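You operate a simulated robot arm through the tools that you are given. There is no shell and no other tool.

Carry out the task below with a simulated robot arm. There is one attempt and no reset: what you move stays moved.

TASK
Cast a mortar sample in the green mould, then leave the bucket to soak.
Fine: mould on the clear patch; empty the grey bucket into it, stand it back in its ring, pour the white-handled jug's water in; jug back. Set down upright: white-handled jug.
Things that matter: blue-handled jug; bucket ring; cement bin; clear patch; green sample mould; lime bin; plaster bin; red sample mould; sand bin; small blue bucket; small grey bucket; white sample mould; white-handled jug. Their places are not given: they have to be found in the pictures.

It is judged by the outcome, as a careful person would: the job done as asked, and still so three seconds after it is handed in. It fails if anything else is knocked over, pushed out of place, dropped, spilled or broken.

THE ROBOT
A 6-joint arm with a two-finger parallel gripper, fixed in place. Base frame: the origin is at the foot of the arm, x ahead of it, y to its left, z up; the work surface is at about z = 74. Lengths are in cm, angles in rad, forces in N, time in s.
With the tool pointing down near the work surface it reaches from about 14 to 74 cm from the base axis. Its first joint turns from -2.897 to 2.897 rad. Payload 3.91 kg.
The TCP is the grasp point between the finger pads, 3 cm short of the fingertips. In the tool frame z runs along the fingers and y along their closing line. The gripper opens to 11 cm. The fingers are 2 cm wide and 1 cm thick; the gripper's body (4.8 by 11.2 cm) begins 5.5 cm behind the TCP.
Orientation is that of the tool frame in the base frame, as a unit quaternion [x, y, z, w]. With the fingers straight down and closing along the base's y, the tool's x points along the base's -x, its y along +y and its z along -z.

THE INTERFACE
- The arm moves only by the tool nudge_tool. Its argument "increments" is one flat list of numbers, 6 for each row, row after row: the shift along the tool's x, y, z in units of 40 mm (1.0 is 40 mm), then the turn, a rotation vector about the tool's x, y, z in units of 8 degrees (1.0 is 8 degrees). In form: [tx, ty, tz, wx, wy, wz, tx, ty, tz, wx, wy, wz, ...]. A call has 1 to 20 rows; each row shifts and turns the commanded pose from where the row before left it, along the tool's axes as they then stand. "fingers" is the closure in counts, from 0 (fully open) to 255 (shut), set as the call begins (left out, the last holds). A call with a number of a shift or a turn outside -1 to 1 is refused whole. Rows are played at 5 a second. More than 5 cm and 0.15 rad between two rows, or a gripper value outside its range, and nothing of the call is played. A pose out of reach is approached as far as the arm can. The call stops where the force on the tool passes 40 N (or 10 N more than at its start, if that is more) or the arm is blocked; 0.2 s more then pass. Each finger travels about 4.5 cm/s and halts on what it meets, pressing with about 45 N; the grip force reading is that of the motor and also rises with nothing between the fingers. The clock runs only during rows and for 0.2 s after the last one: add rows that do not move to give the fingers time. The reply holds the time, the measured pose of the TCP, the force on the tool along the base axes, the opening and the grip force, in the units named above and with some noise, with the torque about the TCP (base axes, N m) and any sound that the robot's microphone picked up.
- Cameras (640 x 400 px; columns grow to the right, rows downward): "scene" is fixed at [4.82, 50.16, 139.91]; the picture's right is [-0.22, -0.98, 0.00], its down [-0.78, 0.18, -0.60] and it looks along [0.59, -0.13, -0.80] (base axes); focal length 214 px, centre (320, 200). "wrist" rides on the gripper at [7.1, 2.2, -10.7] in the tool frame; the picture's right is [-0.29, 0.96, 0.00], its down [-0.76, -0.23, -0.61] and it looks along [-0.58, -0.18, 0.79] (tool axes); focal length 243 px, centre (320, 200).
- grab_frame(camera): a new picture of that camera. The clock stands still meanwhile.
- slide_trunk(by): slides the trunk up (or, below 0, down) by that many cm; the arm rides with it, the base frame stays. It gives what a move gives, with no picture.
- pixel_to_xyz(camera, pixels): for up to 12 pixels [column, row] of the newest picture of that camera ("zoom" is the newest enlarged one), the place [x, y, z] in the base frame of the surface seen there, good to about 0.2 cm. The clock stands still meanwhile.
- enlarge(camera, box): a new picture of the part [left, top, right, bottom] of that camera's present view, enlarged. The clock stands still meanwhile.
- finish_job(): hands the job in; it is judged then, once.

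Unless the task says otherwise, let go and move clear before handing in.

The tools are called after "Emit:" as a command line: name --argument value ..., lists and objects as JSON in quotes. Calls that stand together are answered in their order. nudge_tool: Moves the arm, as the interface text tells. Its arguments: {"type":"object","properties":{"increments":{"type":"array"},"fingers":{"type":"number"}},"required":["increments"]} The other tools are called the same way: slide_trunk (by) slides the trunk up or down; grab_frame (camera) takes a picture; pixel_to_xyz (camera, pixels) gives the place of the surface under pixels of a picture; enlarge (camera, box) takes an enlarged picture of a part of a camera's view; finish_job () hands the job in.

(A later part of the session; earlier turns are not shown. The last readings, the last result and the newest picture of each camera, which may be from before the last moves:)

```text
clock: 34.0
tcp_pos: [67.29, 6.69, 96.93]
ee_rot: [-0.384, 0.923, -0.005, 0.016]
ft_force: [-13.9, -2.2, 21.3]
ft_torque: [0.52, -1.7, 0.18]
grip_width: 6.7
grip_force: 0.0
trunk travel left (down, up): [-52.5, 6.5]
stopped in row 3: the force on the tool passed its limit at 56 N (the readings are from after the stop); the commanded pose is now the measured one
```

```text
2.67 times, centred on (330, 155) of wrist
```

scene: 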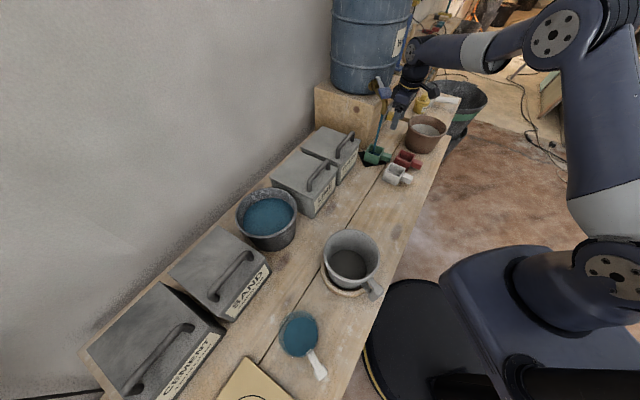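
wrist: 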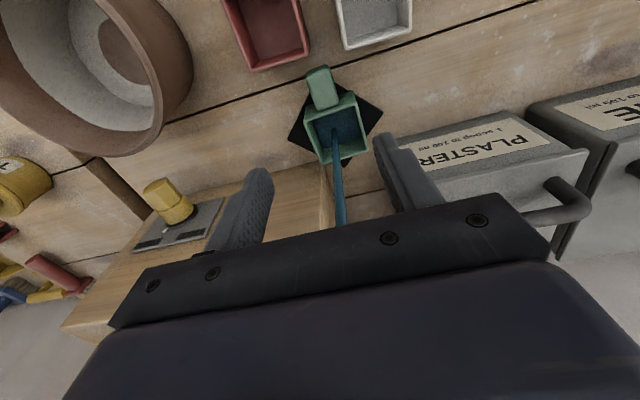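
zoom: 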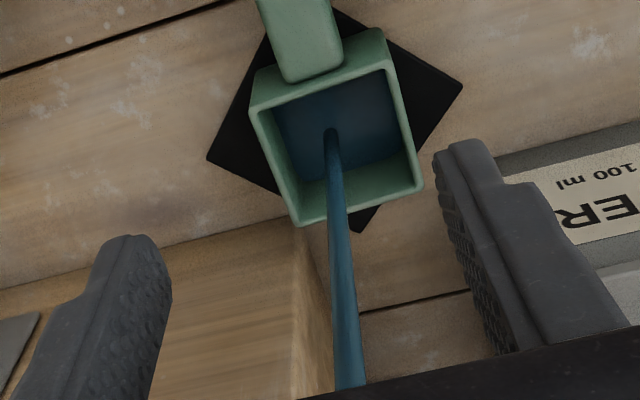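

The lever's blue block (x 70.5–74, y 9.8–13, z≈101–103) is being held down by the gripper housing; the pivot is near (81,12,104). I'll first raise straight up 4 cm to unload it and see at once whether the lever springs back.

Emit:
nudge_tool --increments '[0, 0, -1, 0, 0, 0]'

Emit:
enlarge --camera "scene" --box '[345, 60, 425, 180]'

Emit:
enlarge --camera "scene" --box '[365, 70, 405, 110]'

Emit:
enlarge --camera "wrist" --box '[270, 50, 390, 230]'

```text
clock: 34.4
tcp_pos: [67.38, 6.78, 99.9]
ee_rot: [-0.384, 0.923, -0.003, 0.012]
ft_force: [0.2, -0.1, 0.5]
ft_torque: [-0.02, 0.02, -0.01]
grip_width: 6.71
grip_force: 0.0
trunk travel left (down, up): [-52.5, 6.5]
```

```text
3.33 times, centred on (385, 120) of scene
```

zoom: 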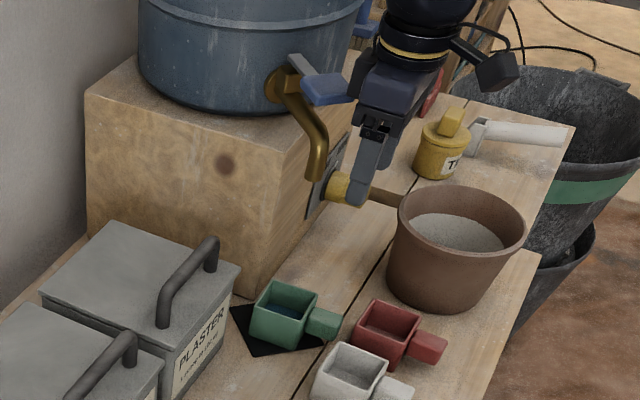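

```text
10.00 times, centred on (385, 90) of scene
```

zoom: 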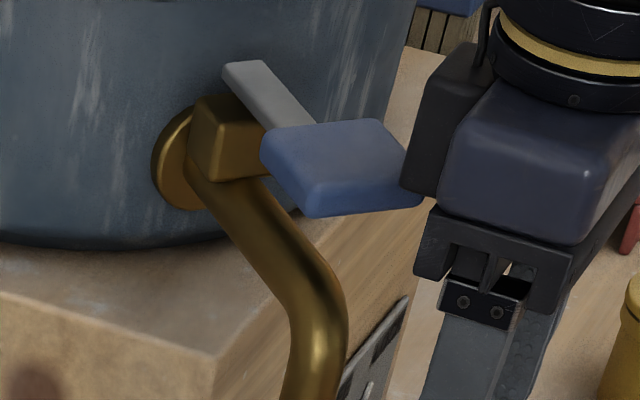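

```text
2.22 times, centred on (330, 140) of wrist
```

zoom: 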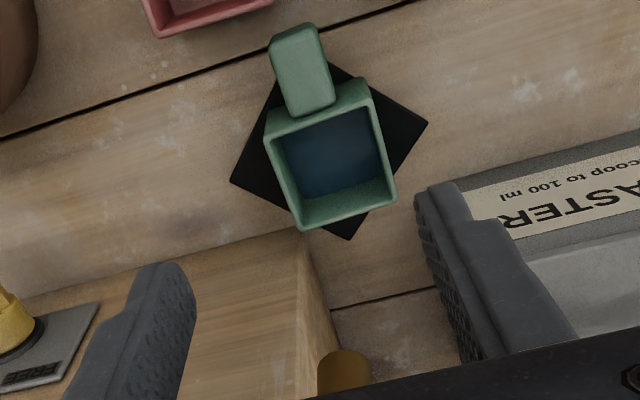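

Releasing the lever let it spring back up and the stream stopped (gold spout, no blue in zoom (330,190)); only a shallow layer of water is in the mould. I'll measure its depth, look at the labelled plate with the yellow knob, and check nothing got wet on the bench.

Emit:
pixel_to_xyz --camera "zoom" --pixels '[[320, 150], [350, 150], [340, 170], [310, 135], [335, 190], [345, 205], [300, 70], [330, 85], [240, 180], [60, 350], [400, 160], [300, 250]]'

Emit:
enlarge --camera "wrist" --box '[120, 140, 260, 240]'

Emit:
enlarge --camera "scene" --box '[385, 85, 425, 135]'

```text
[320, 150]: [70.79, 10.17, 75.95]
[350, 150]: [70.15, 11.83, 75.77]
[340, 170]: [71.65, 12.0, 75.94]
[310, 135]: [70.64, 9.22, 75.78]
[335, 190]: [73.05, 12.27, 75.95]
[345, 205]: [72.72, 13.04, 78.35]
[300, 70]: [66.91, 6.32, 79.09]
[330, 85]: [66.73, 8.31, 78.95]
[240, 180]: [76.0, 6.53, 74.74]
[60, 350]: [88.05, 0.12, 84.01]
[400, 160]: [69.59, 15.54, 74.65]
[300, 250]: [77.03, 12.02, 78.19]
```

```text
4.00 times, centred on (190, 190) of wrist
```

zoom: 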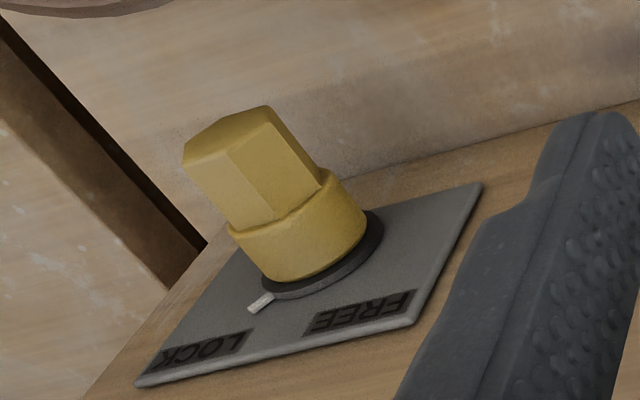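

```text
8.00 times, centred on (405, 110) of scene
```

zoom: 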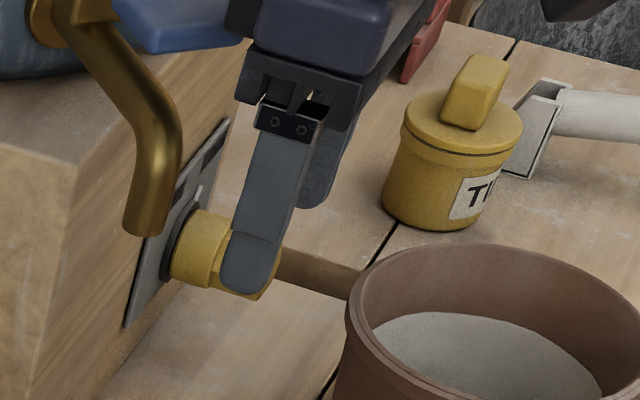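

Only about 0.35 cm (≈10 ml) of water sits in the mould and the bench is dry; the tap is shut again. The tap lever overhangs the mould, so a vertical approach is out: I'll back away from the barrel, tilt the tool 30° so the gripper leans toward the robot, and approach the handle from the front.

Emit:
nudge_tool --increments '[0.85, 0, -0.2, 0, 0, 0, 0.85, 0, -0.2, 0, 0, 0, 0.8, 0, 0, -0.1, 0.14, 0, 0, 0, 0, 0, -1, 0, 0, 0, 0, 0, -1, 0, 0, 0, 0, 0, -1, 0, 0, 0, 0, 0, -0.75, 0]'

Emit:
grab_frame --camera "wrist"

Emit:
grab_frame --camera "scene"

```text
clock: 36.0
tcp_pos: [60.28, -0.33, 101.48]
ee_rot: [-0.369, 0.892, 0.098, 0.241]
ft_force: [0.3, -1.0, 0.0]
ft_torque: [0.02, 0.01, 0.01]
grip_width: 6.7
grip_force: 0.0
trunk travel left (down, up): [-52.5, 6.5]
```

```text
taken
```

wrist: 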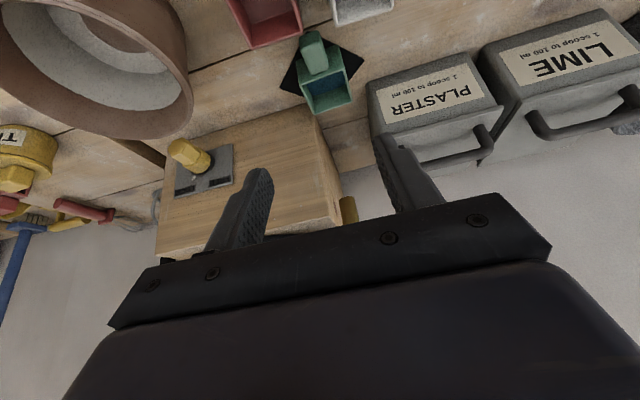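

```text
taken
```

scene: 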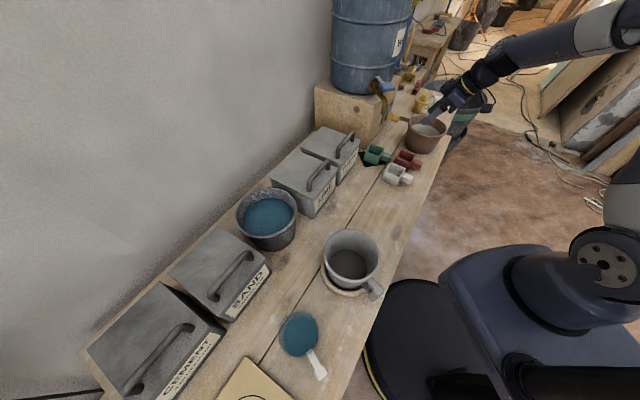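

The tool is tilted 30° and clear of the tap, which is shut in the scene picture at (385,88). I'll move to a pre-grasp point 10 cm back along the tool axis from the handle and check alignment.

Emit:
nudge_tool --increments '[0.172, 0.0175, 0.92, 0, 0, 0, 0.172, 0.0175, 0.92, 0, 0, 0, 0.172, 0.0175, 0.92, 0, 0, 0, 0.172, 0.0175, 0.92, 0, 0, 0]'

Emit:
grab_frame --camera "wrist"

Emit:
enlarge --camera "scene" --box '[345, 60, 465, 190]'

```text
clock: 37.0
tcp_pos: [63.7, 3.34, 87.54]
ee_rot: [-0.37, 0.892, 0.098, 0.24]
ft_force: [-0.2, 1.0, 0.9]
ft_torque: [-0.01, -0.02, -0.02]
grip_width: 6.69
grip_force: 0.1
trunk travel left (down, up): [-52.5, 6.5]
```

```text
taken
```

wrist: 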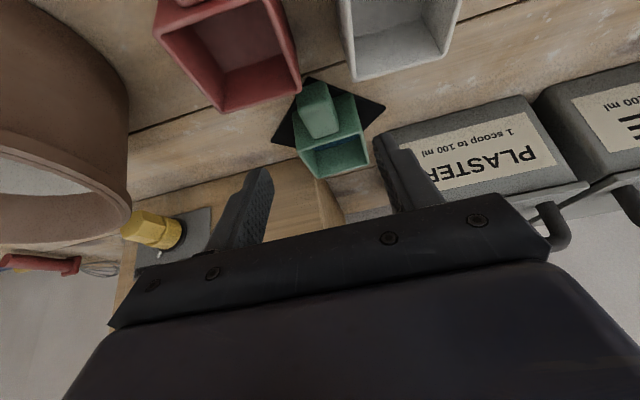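

```text
3.08 times, centred on (405, 125) of scene
```

zoom: 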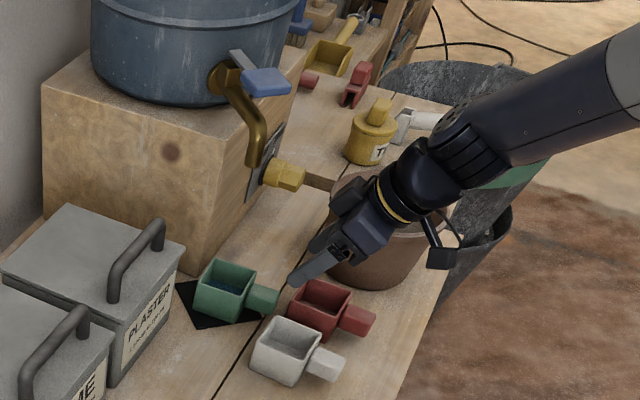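

The handle block shows at wrist (316,108), nearly in line with the TCP axis, and the scene view confirms clearance from the tap. I'll measure the handle edges once more from here for the final approach.

Emit:
enlarge --camera "wrist" --box '[270, 70, 380, 190]'

Emit:
pixel_to_xyz --camera "wrist" --pixels '[[301, 95], [331, 95], [303, 110], [335, 110], [317, 92], [318, 110], [320, 128], [309, 132], [334, 128], [315, 86], [300, 88], [328, 88]]'

```text
3.33 times, centred on (325, 130) of wrist
```

zoom: 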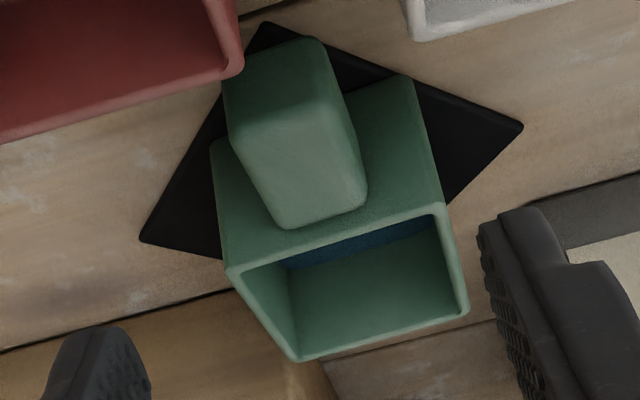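

```text
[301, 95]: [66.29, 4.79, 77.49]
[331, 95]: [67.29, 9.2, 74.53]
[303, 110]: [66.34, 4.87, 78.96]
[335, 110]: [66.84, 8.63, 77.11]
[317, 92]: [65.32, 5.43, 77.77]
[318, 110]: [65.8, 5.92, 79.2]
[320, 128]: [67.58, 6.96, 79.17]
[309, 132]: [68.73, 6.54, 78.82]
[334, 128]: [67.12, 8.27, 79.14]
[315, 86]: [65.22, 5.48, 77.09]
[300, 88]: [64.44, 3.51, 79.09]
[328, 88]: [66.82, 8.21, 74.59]
```

Handle centre line is at bench-coordinate consistent with (67.0,6.9), top 79.1, and the red mould's corner at (64.4,3.5) stays about 2 cm clear. I'll advance along the tool axis to the grasp point.

Emit:
nudge_tool --increments '[0.055, 0.01, 0.664, 0, 0, 0, 0.055, 0.01, 0.664, 0, 0, 0, 0.055, 0.01, 0.664, 0, 0, 0, 0.055, 0.01, 0.663, 0, 0, 0]'

Emit:
enlarge --camera "scene" --box '[345, 60, 465, 190]'

Emit:
enlarge --camera "wrist" --box '[230, 80, 430, 240]'

```text
clock: 38.0
tcp_pos: [66.82, 6.65, 77.65]
ee_rot: [-0.37, 0.892, 0.099, 0.24]
ft_force: [-0.3, 0.0, -0.5]
ft_torque: [-0.01, 0.01, 0.03]
grip_width: 6.68
grip_force: 0.0
trunk travel left (down, up): [-52.5, 6.5]
```

```text
3.08 times, centred on (405, 125) of scene
```

zoom: 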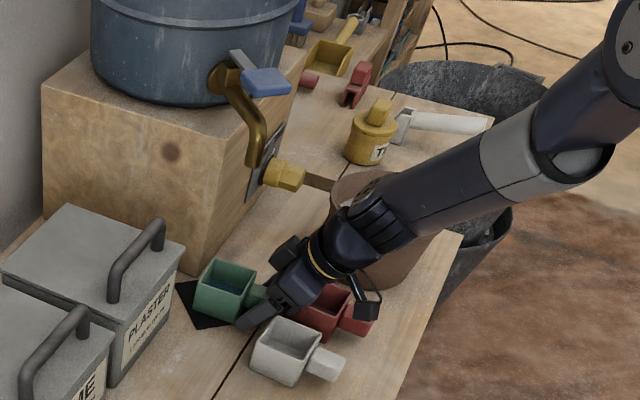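

```text
2.50 times, centred on (330, 160) of wrist
```

zoom: 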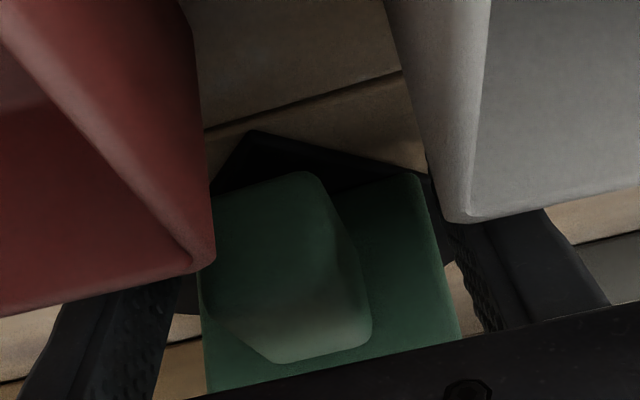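

The handle sits between the two fingers with no contact force. I'll close the gripper on it.

Emit:
nudge_tool --increments '[0, 0, 0, 0, 0, 0, 0, 0, 0, 0, 0, 0, 0, 0, 0, 0, 0, 0, 0, 0, 0, 0, 0, 0, 0, 0, 0, 0, 0, 0]' --fingers 255

Emit:
enlarge --camera "scene" --box '[345, 60, 465, 190]'

```text
clock: 39.2
tcp_pos: [66.74, 6.67, 77.77]
ee_rot: [-0.37, 0.892, 0.1, 0.241]
ft_force: [1.7, -0.7, 2.1]
ft_torque: [0.11, -0.02, -0.06]
grip_width: 2.74
grip_force: 44.6
trunk travel left (down, up): [-52.5, 6.5]
```

```text
3.08 times, centred on (405, 125) of scene
```

zoom: 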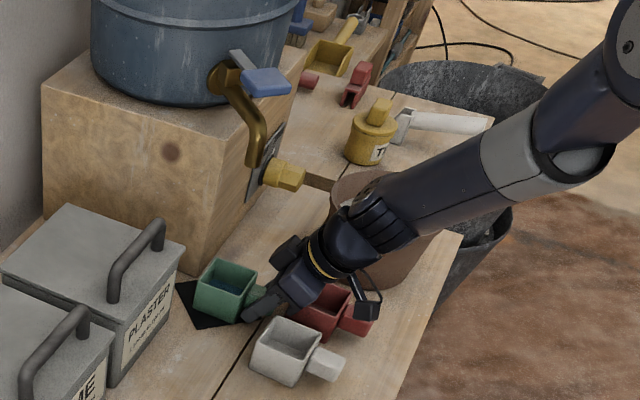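

The grip reads 2.74 cm at 45 N, so the handle is held. I'll lift straight up 8 cm keeping the mould level (the spout is at z≈97, well above), then back away from the tap.

Emit:
nudge_tool --increments '[-0.125, 0, -0.2165, 0, 0, 0, -0.25, 0, -0.433, 0, 0, 0, -0.25, 0, -0.433, 0, 0, 0, -0.25, 0, -0.433, 0, 0, 0, -0.125, 0, -0.2165, 0, 0, 0]'

Emit:
grab_frame --camera "scene"

Emit:
enlarge --camera "scene" --box '[345, 60, 465, 190]'

Emit:
enlarge --camera "wrist" --box '[230, 80, 430, 240]'

```text
clock: 40.4
tcp_pos: [66.73, 6.67, 85.75]
ee_rot: [-0.37, 0.892, 0.099, 0.239]
ft_force: [0.8, 0.1, -0.5]
ft_torque: [-0.03, 0.04, 0.0]
grip_width: 2.74
grip_force: 45.1
trunk travel left (down, up): [-52.5, 6.5]
```

```text
taken
```

scene: 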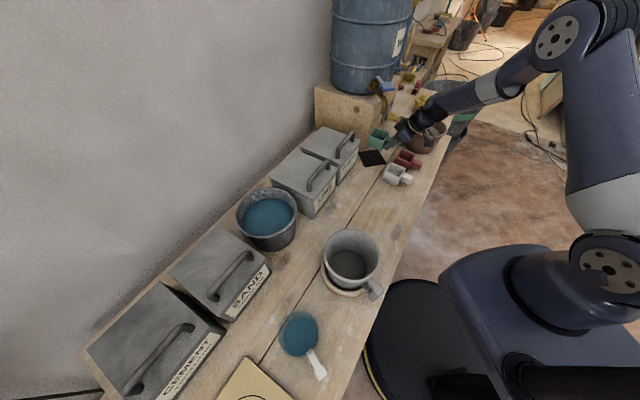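

```text
3.08 times, centred on (405, 125) of scene
```

zoom: 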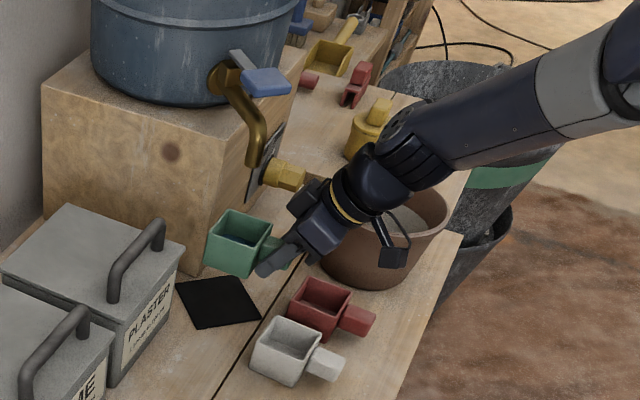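

```text
2.50 times, centred on (330, 160) of wrist
```

zoom: 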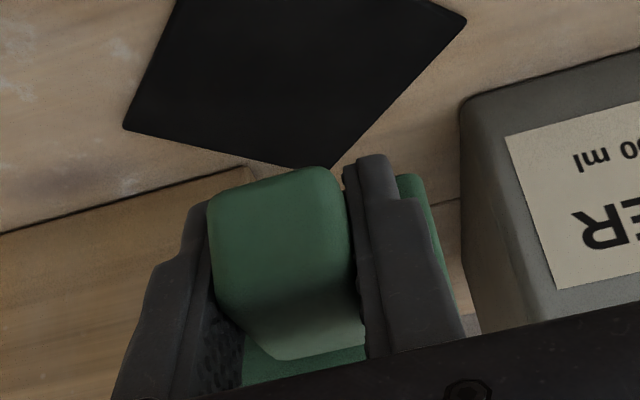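

The mould lifted cleanly off the black drip mat and nothing else moved. Before travelling, I'll measure the jug's rim and handle precisely, since I intend to tip the ~10 ml of stray water from the mould into it (it all goes to the bucket in the end).

Emit:
enlarge --camera "scene" --box '[270, 300, 340, 390]'

Emit:
pixel_to_xyz --camera "scene" --pixels '[[279, 331], [280, 325], [319, 332], [298, 310], [298, 358], [305, 355], [312, 345], [309, 351], [316, 364], [322, 372], [321, 378], [313, 372]]'

```text
4.44 times, centred on (305, 345) of scene
```

zoom: 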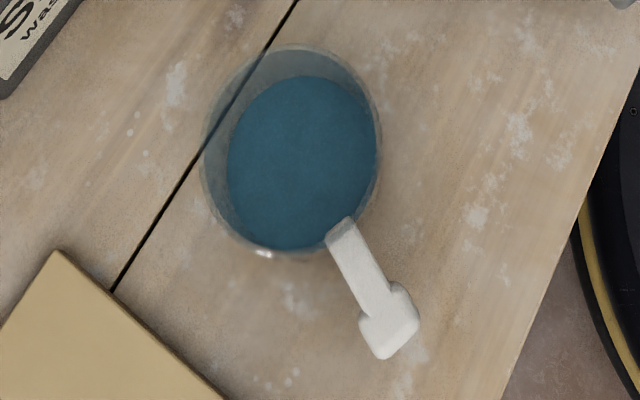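

```text
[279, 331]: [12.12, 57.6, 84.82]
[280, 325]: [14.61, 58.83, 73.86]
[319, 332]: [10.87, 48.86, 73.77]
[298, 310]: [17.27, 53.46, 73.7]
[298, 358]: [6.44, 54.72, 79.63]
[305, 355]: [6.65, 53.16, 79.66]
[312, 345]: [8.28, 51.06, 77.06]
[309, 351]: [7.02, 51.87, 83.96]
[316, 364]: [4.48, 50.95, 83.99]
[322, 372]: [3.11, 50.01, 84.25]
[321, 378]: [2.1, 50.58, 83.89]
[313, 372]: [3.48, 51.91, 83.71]
```

Jug: rim centre ≈(10.9,53.7), radius ≈4.3, rim z≈85, grip bar ≈(3.2,50.7) with top at 84.2. I'll now back the mould away from the tap and raise it to travel height.

Emit:
nudge_tool --increments '[0.229, 0, -0.854, 0, 0, 0, 0.229, 0, -0.854, 0, 0, 0, 0.229, 0, -0.854, 0, 0, 0, 0.229, 0, -0.854, 0, 0, 0]'

Emit:
grab_frame --camera "scene"

```text
clock: 41.4
tcp_pos: [59.63, -0.45, 95.92]
ee_rot: [-0.371, 0.892, 0.099, 0.239]
ft_force: [-0.1, 0.3, -1.2]
ft_torque: [-0.03, 0.01, -0.01]
grip_width: 2.7
grip_force: 45.4
trunk travel left (down, up): [-52.5, 6.5]
```

```text
taken
```

scene: 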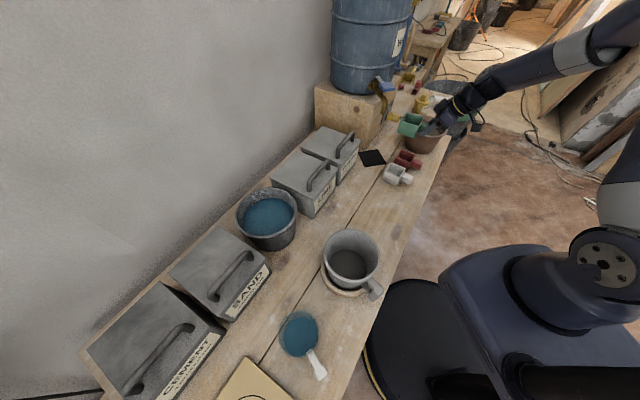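

The mould is clear of the tap at z≈96 and everything else is in place. I'll travel along the front of the bench toward the jug, in two stages.

Emit:
nudge_tool --increments '[0.014, 0.4, -0.008, 0, 0, 0, 0.014, 0.7, -0.008, 0, 0, 0, 0.014, 0.7, -0.008, 0, 0, 0, 0.014, 0.7, -0.008, 0, 0, 0, 0.014, 0.7, -0.008, 0, 0, 0, 0.014, 0.7, -0.008, 0, 0, 0, 0.014, 0.7, -0.008, 0, 0, 0, 0.014, 0.7, -0.008, 0, 0, 0, 0.014, 0.7, -0.008, 0, 0, 0, 0.014, 0.7, -0.008, 0, 0, 0, 0.014, 0.7, -0.008, 0, 0, 0, 0.014, 0.7, -0.008, 0, 0, 0, 0.014, 0.7, -0.008, 0, 0, 0, 0.014, 0.7, -0.008, 0, 0, 0, 0.014, 0.4, -0.008, 0, 0, 0]'

Emit:
grab_frame --camera "scene"

```text
clock: 44.6
tcp_pos: [30.74, 26.94, 95.7]
ee_rot: [-0.37, 0.892, 0.099, 0.239]
ft_force: [0.9, 0.1, -0.4]
ft_torque: [-0.01, 0.04, -0.03]
grip_width: 2.71
grip_force: 45.5
trunk travel left (down, up): [-52.5, 6.5]
```

```text
taken
```

scene: 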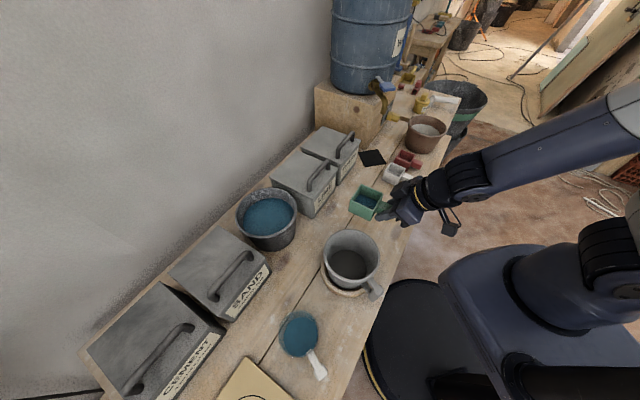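

The mould is level at scene (365,200) with its thin water layer. I'll continue to above the jug, then turn 13° so the mould sits over the jug opening, still at travel height.

Emit:
nudge_tool --increments '[0.011, 0.4, -0.006, 0, 0, 0, 0.011, 0.7, -0.006, 0, 0, 0, 0.011, 0.7, -0.006, 0, 0, 0, 0.011, 0.7, -0.006, 0, 0, 0, 0.011, 0.7, -0.006, 0, 0, 0, 0.011, 0.7, -0.006, 0, 0, 0, 0.011, 0.7, -0.006, 0, 0, 0, 0.011, 0.7, -0.006, 0, 0, 0, 0.011, 0.7, -0.006, 0, 0, 0, 0.011, 0.7, -0.006, 0, 0, 0, 0.011, 0.7, -0.006, 0, 0, 0, 0.011, 0.7, -0.006, 0, 0, 0, 0.011, 0.58, -0.006, 0, 0, 0, 0, 0, 0, 0.406, 0, 0.704, 0, 0, 0, 0.406, 0, 0.704]'

Emit:
grab_frame --camera "scene"

Emit:
grab_frame --camera "wrist"

```text
clock: 47.8
tcp_pos: [5.97, 51.09, 95.6]
ee_rot: [-0.266, 0.929, 0.07, 0.25]
ft_force: [-0.6, 0.6, -1.0]
ft_torque: [-0.04, 0.05, -0.02]
grip_width: 2.74
grip_force: 45.8
trunk travel left (down, up): [-52.5, 6.5]
```

```text
taken
```

scene: 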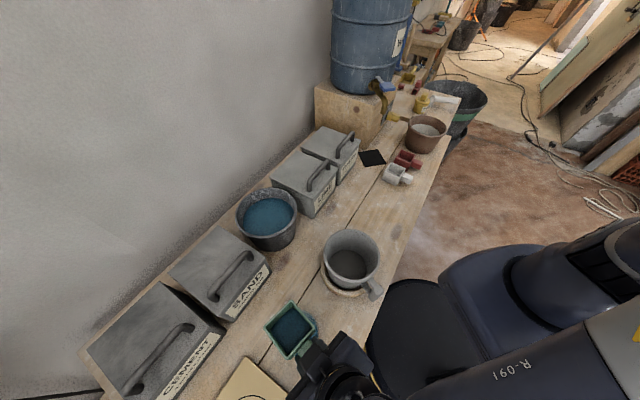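

```text
taken
```

wrist: 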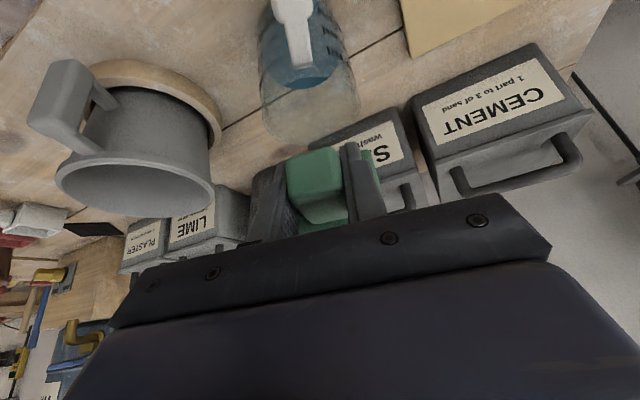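

The mould now hovers over the jug (scene (290,330)). I'll measure the mould rim to confirm its centre relative to the jug before lowering and tipping.

Emit:
enlarge --camera "scene" --box '[250, 290, 350, 390]'

Emit:
pixel_to_xyz --camera "scene" --pixels '[[265, 328], [293, 303], [315, 326], [286, 354], [290, 328], [280, 314], [305, 314], [275, 342], [302, 340], [290, 320]]'

```text
4.00 times, centred on (300, 340) of scene
```

zoom: 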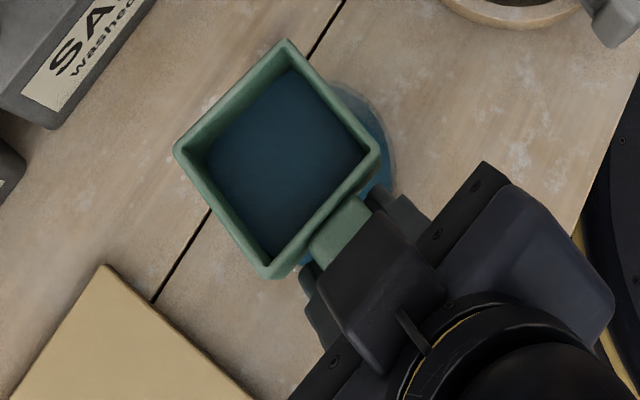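

```text
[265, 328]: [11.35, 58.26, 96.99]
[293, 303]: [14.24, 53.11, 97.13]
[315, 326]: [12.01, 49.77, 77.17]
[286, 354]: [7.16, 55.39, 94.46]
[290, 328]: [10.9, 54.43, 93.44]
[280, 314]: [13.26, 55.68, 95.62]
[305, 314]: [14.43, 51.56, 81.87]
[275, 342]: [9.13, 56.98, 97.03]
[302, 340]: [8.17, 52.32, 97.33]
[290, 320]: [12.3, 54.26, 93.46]
```

Mould centre is about (10.5,54.2), and the pouring edge will end up within 0.5 cm of the jug's centre. I'll lower to 2–3 cm above the jug rim and tip 56° first, then check.

Emit:
nudge_tool --increments '[0.225, 0, 0.39, 0, 0, 0, 0.225, 0, 0.39, 0, 0, 0, 0, 0, 0, -0.866, 0, 0.5, 0, 0, 0, -0.866, 0, 0.5, 0, 0, 0, -0.866, 0, 0.5, 0, 0, 0, -0.866, 0, 0.5, 0, 0, 0, -0.866, 0, 0.5, 0, 0, 0, -0.866, 0, 0.5, 0, 0, 0, -0.866, 0, 0.5]'

Emit:
grab_frame --camera "scene"

Emit:
enlarge --camera "scene" --box '[250, 290, 350, 390]'

Emit:
grab_frame --camera "wrist"

```text
clock: 49.8
tcp_pos: [3.65, 58.61, 103.45]
ee_rot: [-0.143, 0.886, 0.425, 0.121]
ft_force: [0.8, -0.4, -0.2]
ft_torque: [-0.06, 0.02, 0.0]
grip_width: 2.73
grip_force: 45.1
out of reach, approached as far as the arm can: row 6, 7, 8, 9
trunk travel left (down, up): [-52.5, 6.5]
```

```text
taken
```

scene: 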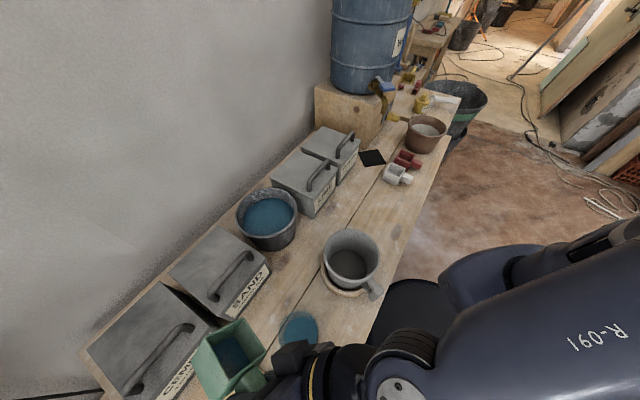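

```text
4.00 times, centred on (300, 340) of scene
```

zoom: 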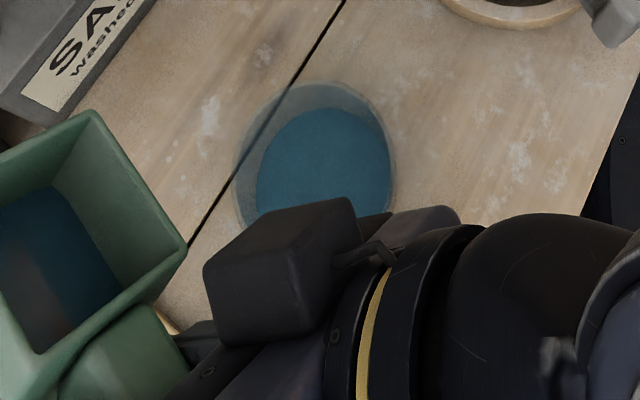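

```text
taken
```

wrist: 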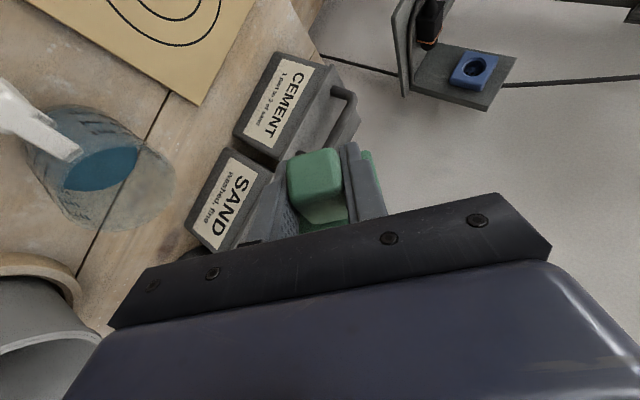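

The last rows were out of reach: the TCP drifted to (3.7,58.6,103.5) with the mould partly tilted beside the jug, water still inside. I'll reverse the tipping rows at once to get back to the level, reachable pose.

Emit:
nudge_tool --increments '[0, 0, 0, 0.866, 0, -0.5, 0, 0, 0, 0.866, 0, -0.5, 0, 0, 0, 0.866, 0, -0.5, 0, 0, 0, 0.866, 0, -0.5, 0, 0, 0, 0.866, 0, -0.5, 0, 0, 0, 0.866, 0, -0.5, 0, 0, 0, 0.866, 0, -0.5]'

Emit:
enlarge --camera "scene" --box '[200, 280, 350, 400]'

Emit:
grab_frame --camera "scene"

```text
clock: 51.4
tcp_pos: [3.97, 58.74, 103.71]
ee_rot: [-0.273, 0.925, 0.017, 0.264]
ft_force: [-0.1, 0.0, -1.0]
ft_torque: [-0.02, 0.08, 0.0]
grip_width: 2.74
grip_force: 44.3
out of reach, approached as far as the arm can: row 1
trunk travel left (down, up): [-52.5, 6.5]
```

```text
3.33 times, centred on (275, 340) of scene
```

zoom: 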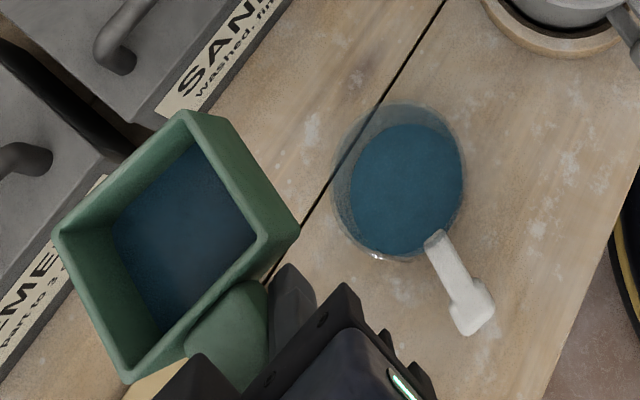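

```text
taken
```

scene: 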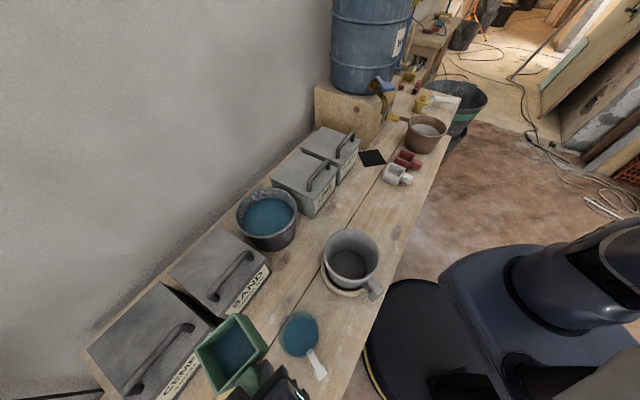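

The arm re-anchored at the drifted spot; the mould is slightly over-rotated (about 6°) but still holds its water and nothing was touched. I'll level it and carry it to the clear patch to set it down, then test the arm's tilting range with an empty gripper.

Emit:
nudge_tool --increments '[0, 0, 0, -0.73, 0, 0.315, -0.022, -0.4, 0.141, 0, 0, 0, -0.022, -0.724, 0.141, 0, 0, 0, -0.022, -0.724, 0.141, 0, 0, 0, -0.022, -0.724, 0.141, 0, 0, 0, -0.022, -0.724, 0.141, 0, 0, 0, -0.022, -0.724, 0.141, 0, 0, 0, -0.022, -0.724, 0.141, 0, 0, 0, -0.022, -0.724, 0.141, 0, 0, 0, -0.022, -0.724, 0.141, 0, 0, 0, -0.022, -0.724, 0.141, 0, 0, 0, -0.022, -0.724, 0.141, 0, 0, 0, -0.022, -0.724, 0.141, 0, 0, 0, -0.022, -0.724, 0.141, 0, 0, 0, -0.022, -0.724, 0.141, 0, 0, 0, -0.022, -0.724, 0.141, 0, 0, 0, -0.022, -0.724, 0.141, 0, 0, 0, -0.022, -0.724, 0.141, 0, 0, 0, -0.022, -0.4, 0.141, 0, 0, 0]'

Emit:
grab_frame --camera "scene"

Emit:
enlarge --camera "scene" --box '[300, 140, 460, 280]'

```text
clock: 55.4
tcp_pos: [35.66, 19.92, 95.83]
ee_rot: [-0.264, 0.929, 0.07, 0.249]
ft_force: [-0.6, 0.2, -1.3]
ft_torque: [0.02, 0.02, 0.02]
grip_width: 2.75
grip_force: 45.3
trunk travel left (down, up): [-52.5, 6.5]
```

```text
taken
```

scene: 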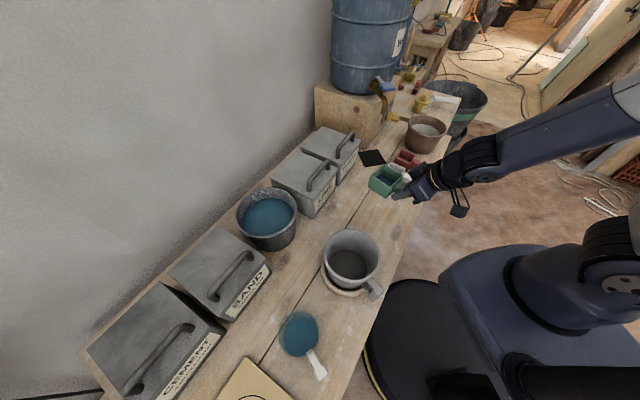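

```text
2.86 times, centred on (380, 210) of scene
```

zoom: 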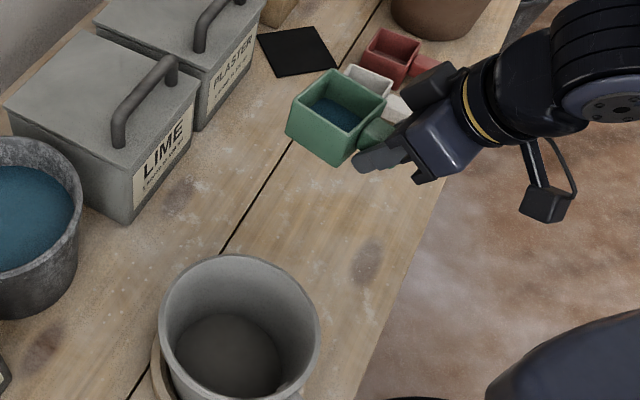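

The mould is level again above the clear area with its water intact. I'll shift to put its centre at about (42,21) and lower it to just above the bench.

Emit:
nudge_tool --increments '[-0.037, -0.615, 0.02, 0, 0, 0, 0.44, 0, 0.762, 0, 0, 0, 0.44, 0, 0.762, 0, 0, 0, 0.44, 0, 0.762, 0, 0, 0, 0.44, 0, 0.762, 0, 0, 0, 0.39, 0, 0.676, 0, 0, 0]'

Emit:
enlarge --camera "scene" --box '[320, 150, 440, 260]'

```text
clock: 56.8
tcp_pos: [36.1, 19.03, 78.44]
ee_rot: [-0.265, 0.929, 0.071, 0.249]
ft_force: [0.3, 0.9, -0.6]
ft_torque: [-0.02, 0.02, 0.01]
grip_width: 2.71
grip_force: 45.2
out of reach, approached as far as the arm can: row 1
trunk travel left (down, up): [-52.5, 6.5]
```

```text
3.64 times, centred on (380, 205) of scene
```

zoom: 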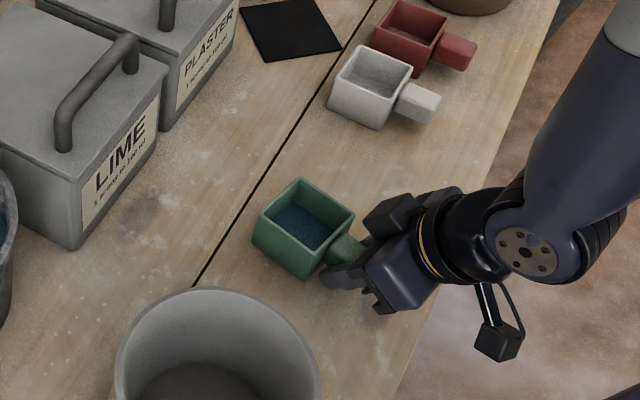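

The first shift was partly out of reach, so the mould centre is now about (41,22), still in the middle of the clear area and about 0.7 cm above the bench. I'll lower it gently in small steps and watch for contact.

Emit:
nudge_tool --increments '[0.025, 0, 0.0433, 0, 0, 0, 0.025, 0, 0.0433, 0, 0, 0, 0.025, 0, 0.0433, 0, 0, 0]'

```text
clock: 57.6
tcp_pos: [36.14, 18.95, 77.88]
ee_rot: [-0.264, 0.929, 0.071, 0.25]
ft_force: [0.3, 0.5, -1.3]
ft_torque: [-0.02, 0.04, 0.04]
grip_width: 2.72
grip_force: 44.8
trunk travel left (down, up): [-52.5, 6.5]
```

Emit:
nudge_tool --increments '[0.0125, 0, 0.0217, 0, 0, 0, 0.0125, 0, 0.0217, 0, 0, 0]'

Emit:
enlarge --camera "scene" --box '[340, 170, 420, 240]'

```text
clock: 58.2
tcp_pos: [36.1, 18.91, 77.61]
ee_rot: [-0.264, 0.929, 0.071, 0.249]
ft_force: [0.4, -0.2, -0.9]
ft_torque: [-0.05, 0.04, 0.0]
grip_width: 2.73
grip_force: 45.1
trunk travel left (down, up): [-52.5, 6.5]
```

```text
5.71 times, centred on (380, 205) of scene
```

zoom: 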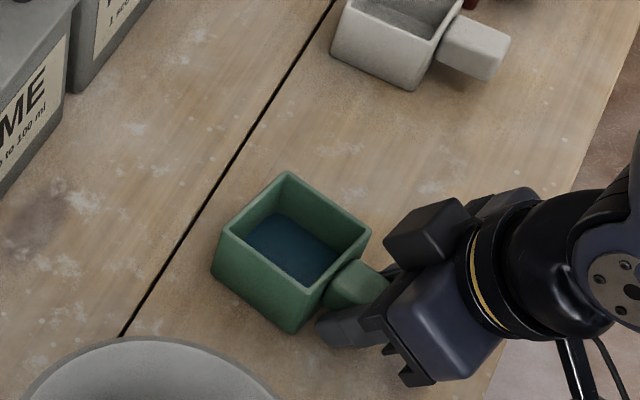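

No contact yet at z=77.61; the black mat it stood on was slightly raised, so I'll continue in 0.1 cm steps.

Emit:
nudge_tool --increments '[0.0125, 0, 0.0217, 0, 0, 0, 0.0125, 0, 0.0217, 0, 0, 0, 0, 0, 0, 0, 0, 0]'

```text
clock: 59.0
tcp_pos: [36.17, 18.91, 77.49]
ee_rot: [-0.265, 0.929, 0.071, 0.248]
ft_force: [0.0, 0.0, -1.0]
ft_torque: [-0.03, -0.01, -0.01]
grip_width: 2.74
grip_force: 44.8
trunk travel left (down, up): [-52.5, 6.5]
```

Emit:
nudge_tool --increments '[0.0125, 0, 0.0217, 0, 0, 0, 0.0125, 0, 0.0217, 0, 0, 0, 0, 0, 0, 0, 0, 0]'

Emit:
pixel_to_xyz --camera "zoom" --pixels '[[288, 172], [370, 235], [292, 333], [213, 275], [290, 245], [225, 225], [295, 285], [345, 275], [360, 130], [200, 330], [310, 350]]'

```text
clock: 59.8
tcp_pos: [36.19, 18.93, 77.15]
ee_rot: [-0.265, 0.929, 0.07, 0.25]
ft_force: [-3.0, 0.2, 9.6]
ft_torque: [0.14, -0.13, 0.09]
grip_width: 2.72
grip_force: 44.9
trunk travel left (down, up): [-52.5, 6.5]
```

```text
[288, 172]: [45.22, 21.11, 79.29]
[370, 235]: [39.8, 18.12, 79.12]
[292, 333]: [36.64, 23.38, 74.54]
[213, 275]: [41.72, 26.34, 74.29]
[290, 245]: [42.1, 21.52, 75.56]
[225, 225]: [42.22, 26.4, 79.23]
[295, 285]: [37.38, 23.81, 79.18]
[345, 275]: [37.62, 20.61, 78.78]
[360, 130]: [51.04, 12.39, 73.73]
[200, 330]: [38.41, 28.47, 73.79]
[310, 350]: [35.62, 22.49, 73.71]
```

Contact registered (about 10 N) at z=77.15, with the mould centre at about (41.2,22.4). I'll release the handle and back out along the tool axis.

Emit:
nudge_tool --increments '[0, 0, 0, 0, 0, 0, 0, 0, 0, 0, 0, 0, 0, 0, 0, 0, 0, 0, 0, 0, 0, 0, 0, 0]' --fingers 120

Emit:
nudge_tool --increments '[0, 0, -0.5, 0, 0, 0, 0, 0, -0.9, 0, 0, 0, 0, 0, -0.9, 0, 0, 0, 0, 0, -0.9, 0, 0, 0]'

Emit:
grab_frame --camera "scene"

Emit:
enlarge --camera "scene" --box '[320, 150, 440, 260]'

```text
clock: 60.8
tcp_pos: [36.15, 18.89, 77.24]
ee_rot: [-0.265, 0.929, 0.071, 0.249]
ft_force: [0.8, -0.2, 0.0]
ft_torque: [-0.01, 0.02, 0.0]
grip_width: 5.8
grip_force: 0.0
trunk travel left (down, up): [-52.5, 6.5]
```

```text
clock: 61.8
tcp_pos: [30.51, 15.61, 88.39]
ee_rot: [-0.264, 0.929, 0.071, 0.248]
ft_force: [-0.6, 0.5, 0.3]
ft_torque: [0.0, 0.01, 0.03]
grip_width: 5.82
grip_force: 0.0
trunk travel left (down, up): [-52.5, 6.5]
```

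```text
taken
```

scene: 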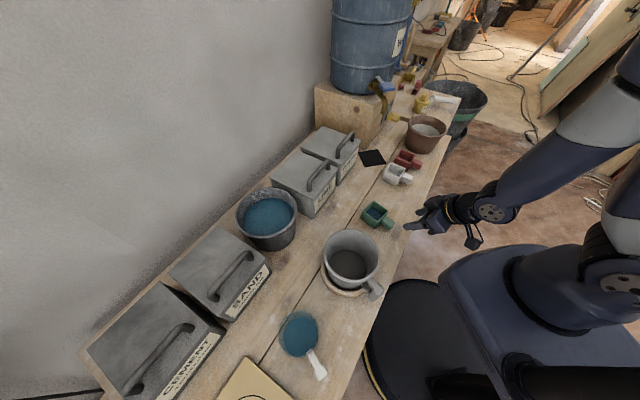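

```text
3.64 times, centred on (380, 205) of scene
```

zoom: 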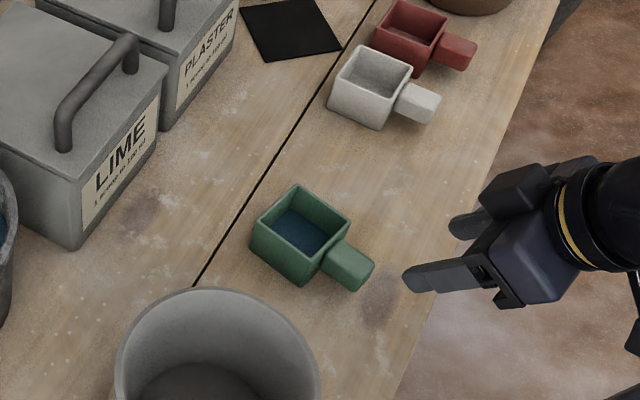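

The mould stands level on the clear patch and the gripper is clear. I'll straighten the tool, rise, and lower the trunk so the shoulder sits lower, which should give the wrist room for tilting.

Emit:
nudge_tool --increments '[0, 0, -0.9, 0, 0, 0, 0, 0, -0.9, 0, 0, 0, 0, 0, 0, 0, 0.9375, 0, 0, 0, 0, 0, 0.9375, 0, 0, 0, 0, 0, 0.9375, 0, 0, 0, 0, 0, 0.9375, 0, 0, 0, -0.95, 0, 0, 0, 0, 0, -0.95, 0, 0, 0, 0, 0, -0.95, 0, 0, 0, 0, 0, -0.95, 0, 0, 0, 0, 0, -0.95, 0, 0, 0, 0, 0, -0.95, 0, 0, 0]' --fingers 0

Emit:
grab_frame --camera "scene"

```text
clock: 64.4
tcp_pos: [27.82, 13.77, 117.59]
ee_rot: [-0.274, 0.962, 0.0, -0.001]
ft_force: [0.4, -0.5, 1.2]
ft_torque: [0.01, -0.01, -0.01]
grip_width: 11.0
grip_force: 0.1
trunk travel left (down, up): [-52.5, 6.5]
```

```text
taken
```

scene: 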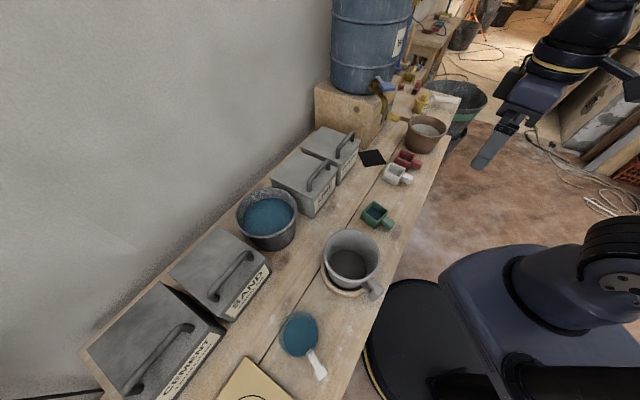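

The arm reached this pose with no limit flagged. I'll lower the trunk by 25 cm (the TCP comes to about z=93, in front of the bench edge and above bench objects).

Emit:
slide_trunk --by -25

Emit:
grab_frame --camera "scene"

```text
clock: 67.0
tcp_pos: [27.82, 13.61, 92.5]
ee_rot: [-0.273, 0.962, 0.0, 0.0]
ft_force: [-0.1, 0.3, -0.5]
ft_torque: [0.03, -0.01, 0.01]
grip_width: 11.03
grip_force: 0.0
trunk travel left (down, up): [-27.5, 31.5]
```

```text
taken
```

scene: 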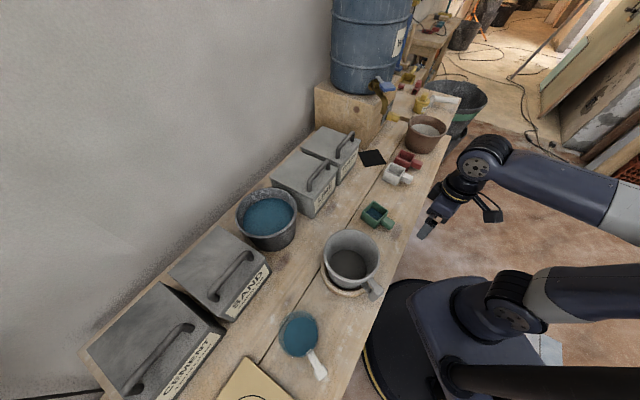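

The trunk is down and the arm looks comfortable. I'll move the empty gripper outward above the mould (z≈100) and test pitching the tool toward horizontal.

Emit:
nudge_tool --increments '[-0.83, 0, -0.32, 0, 0, 0, -0.83, 0, -0.32, 0, 0, 0, -0.83, 0, -0.32, 0, 0, 0, -0.83, 0, -0.32, 0, 0, 0, -0.83, 0, -0.32, 0, 0, 0, -0.83, 0, -0.32, 0, 0, 0, 0, 0, 0, 0, -1, 0, 0, 0, 0, 0, -1, 0, 0, 0, 0, 0, -1, 0, 0, 0, 0, 0, -1, 0, 0, 0, 0, 0, -1, 0, 0, 0, 0, 0, -1, 0]'

Emit:
grab_frame --camera "scene"

```text
clock: 69.6
tcp_pos: [44.72, 24.34, 100.09]
ee_rot: [-0.25, 0.879, 0.11, 0.392]
ft_force: [1.1, 0.1, -1.1]
ft_torque: [-0.02, 0.01, 0.03]
grip_width: 11.02
grip_force: 0.1
trunk travel left (down, up): [-27.5, 31.5]
```

```text
taken
```

scene: 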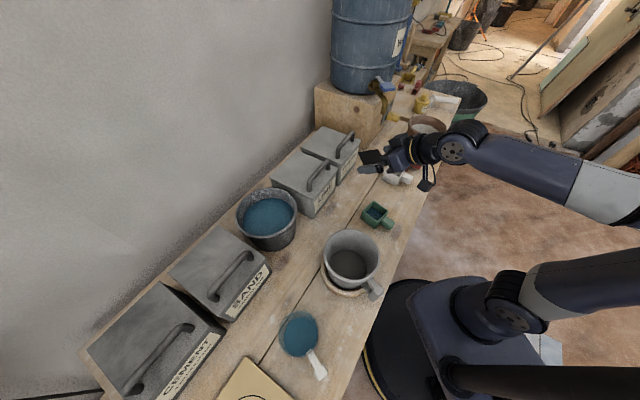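

48° of pitch is reached without any limit. I'll continue to about 88° (tool horizontal, pointing outward).

Emit:
nudge_tool --increments '[0, 0, 0, 0, -1, 0, 0, 0, 0, 0, -1, 0, 0, 0, 0, 0, -1, 0, 0, 0, 0, 0, -1, 0, 0, 0, 0, 0, -1, 0]'

Emit:
grab_frame --camera "scene"

```text
clock: 70.8
tcp_pos: [44.82, 24.13, 100.21]
ee_rot: [-0.197, 0.691, 0.19, 0.669]
ft_force: [-0.5, -0.4, 0.5]
ft_torque: [-0.01, 0.02, 0.0]
grip_width: 10.99
grip_force: 0.1
trunk travel left (down, up): [-27.5, 31.5]
```

```text
taken
```

scene: 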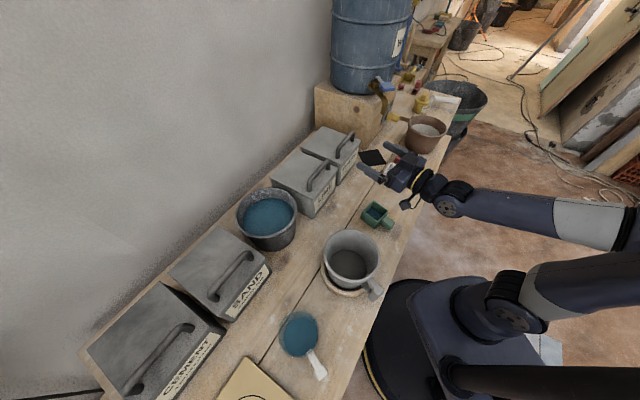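

Fully horizontal works here with the lower trunk. Next I'll test rolling about the tool axis in the positive direction, up to about 112°.

Emit:
nudge_tool --increments '[0, 0, 0, 0, 0, 1, 0, 0, 0, 0, 0, 1, 0, 0, 0, 0, 0, 1, 0, 0, 0, 0, 0, 1, 0, 0, 0, 0, 0, 1, 0, 0, 0, 0, 0, 1, 0, 0, 0, 0, 0, 1, 0, 0, 0, 0, 0, 1, 0, 0, 0, 0, 0, 1, 0, 0, 0, 0, 0, 1, 0, 0, 0, 0, 0, 1, 0, 0, 0, 0, 0, 1, 0, 0, 0, 0, 0, 1, 0, 0, 0, 0, 0, 1]'

Emit:
grab_frame --camera "scene"

```text
clock: 73.8
tcp_pos: [44.69, 24.19, 100.17]
ee_rot: [0.465, 0.549, 0.66, 0.216]
ft_force: [-0.7, -0.1, -0.8]
ft_torque: [-0.02, 0.0, 0.0]
grip_width: 11.01
grip_force: 0.1
trunk travel left (down, up): [-27.5, 31.5]
```

```text
taken
```

scene: 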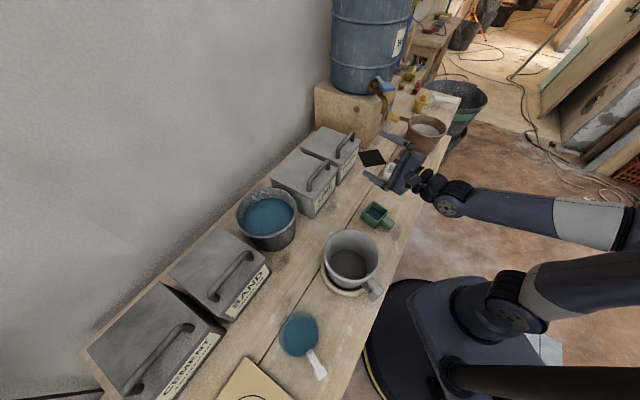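

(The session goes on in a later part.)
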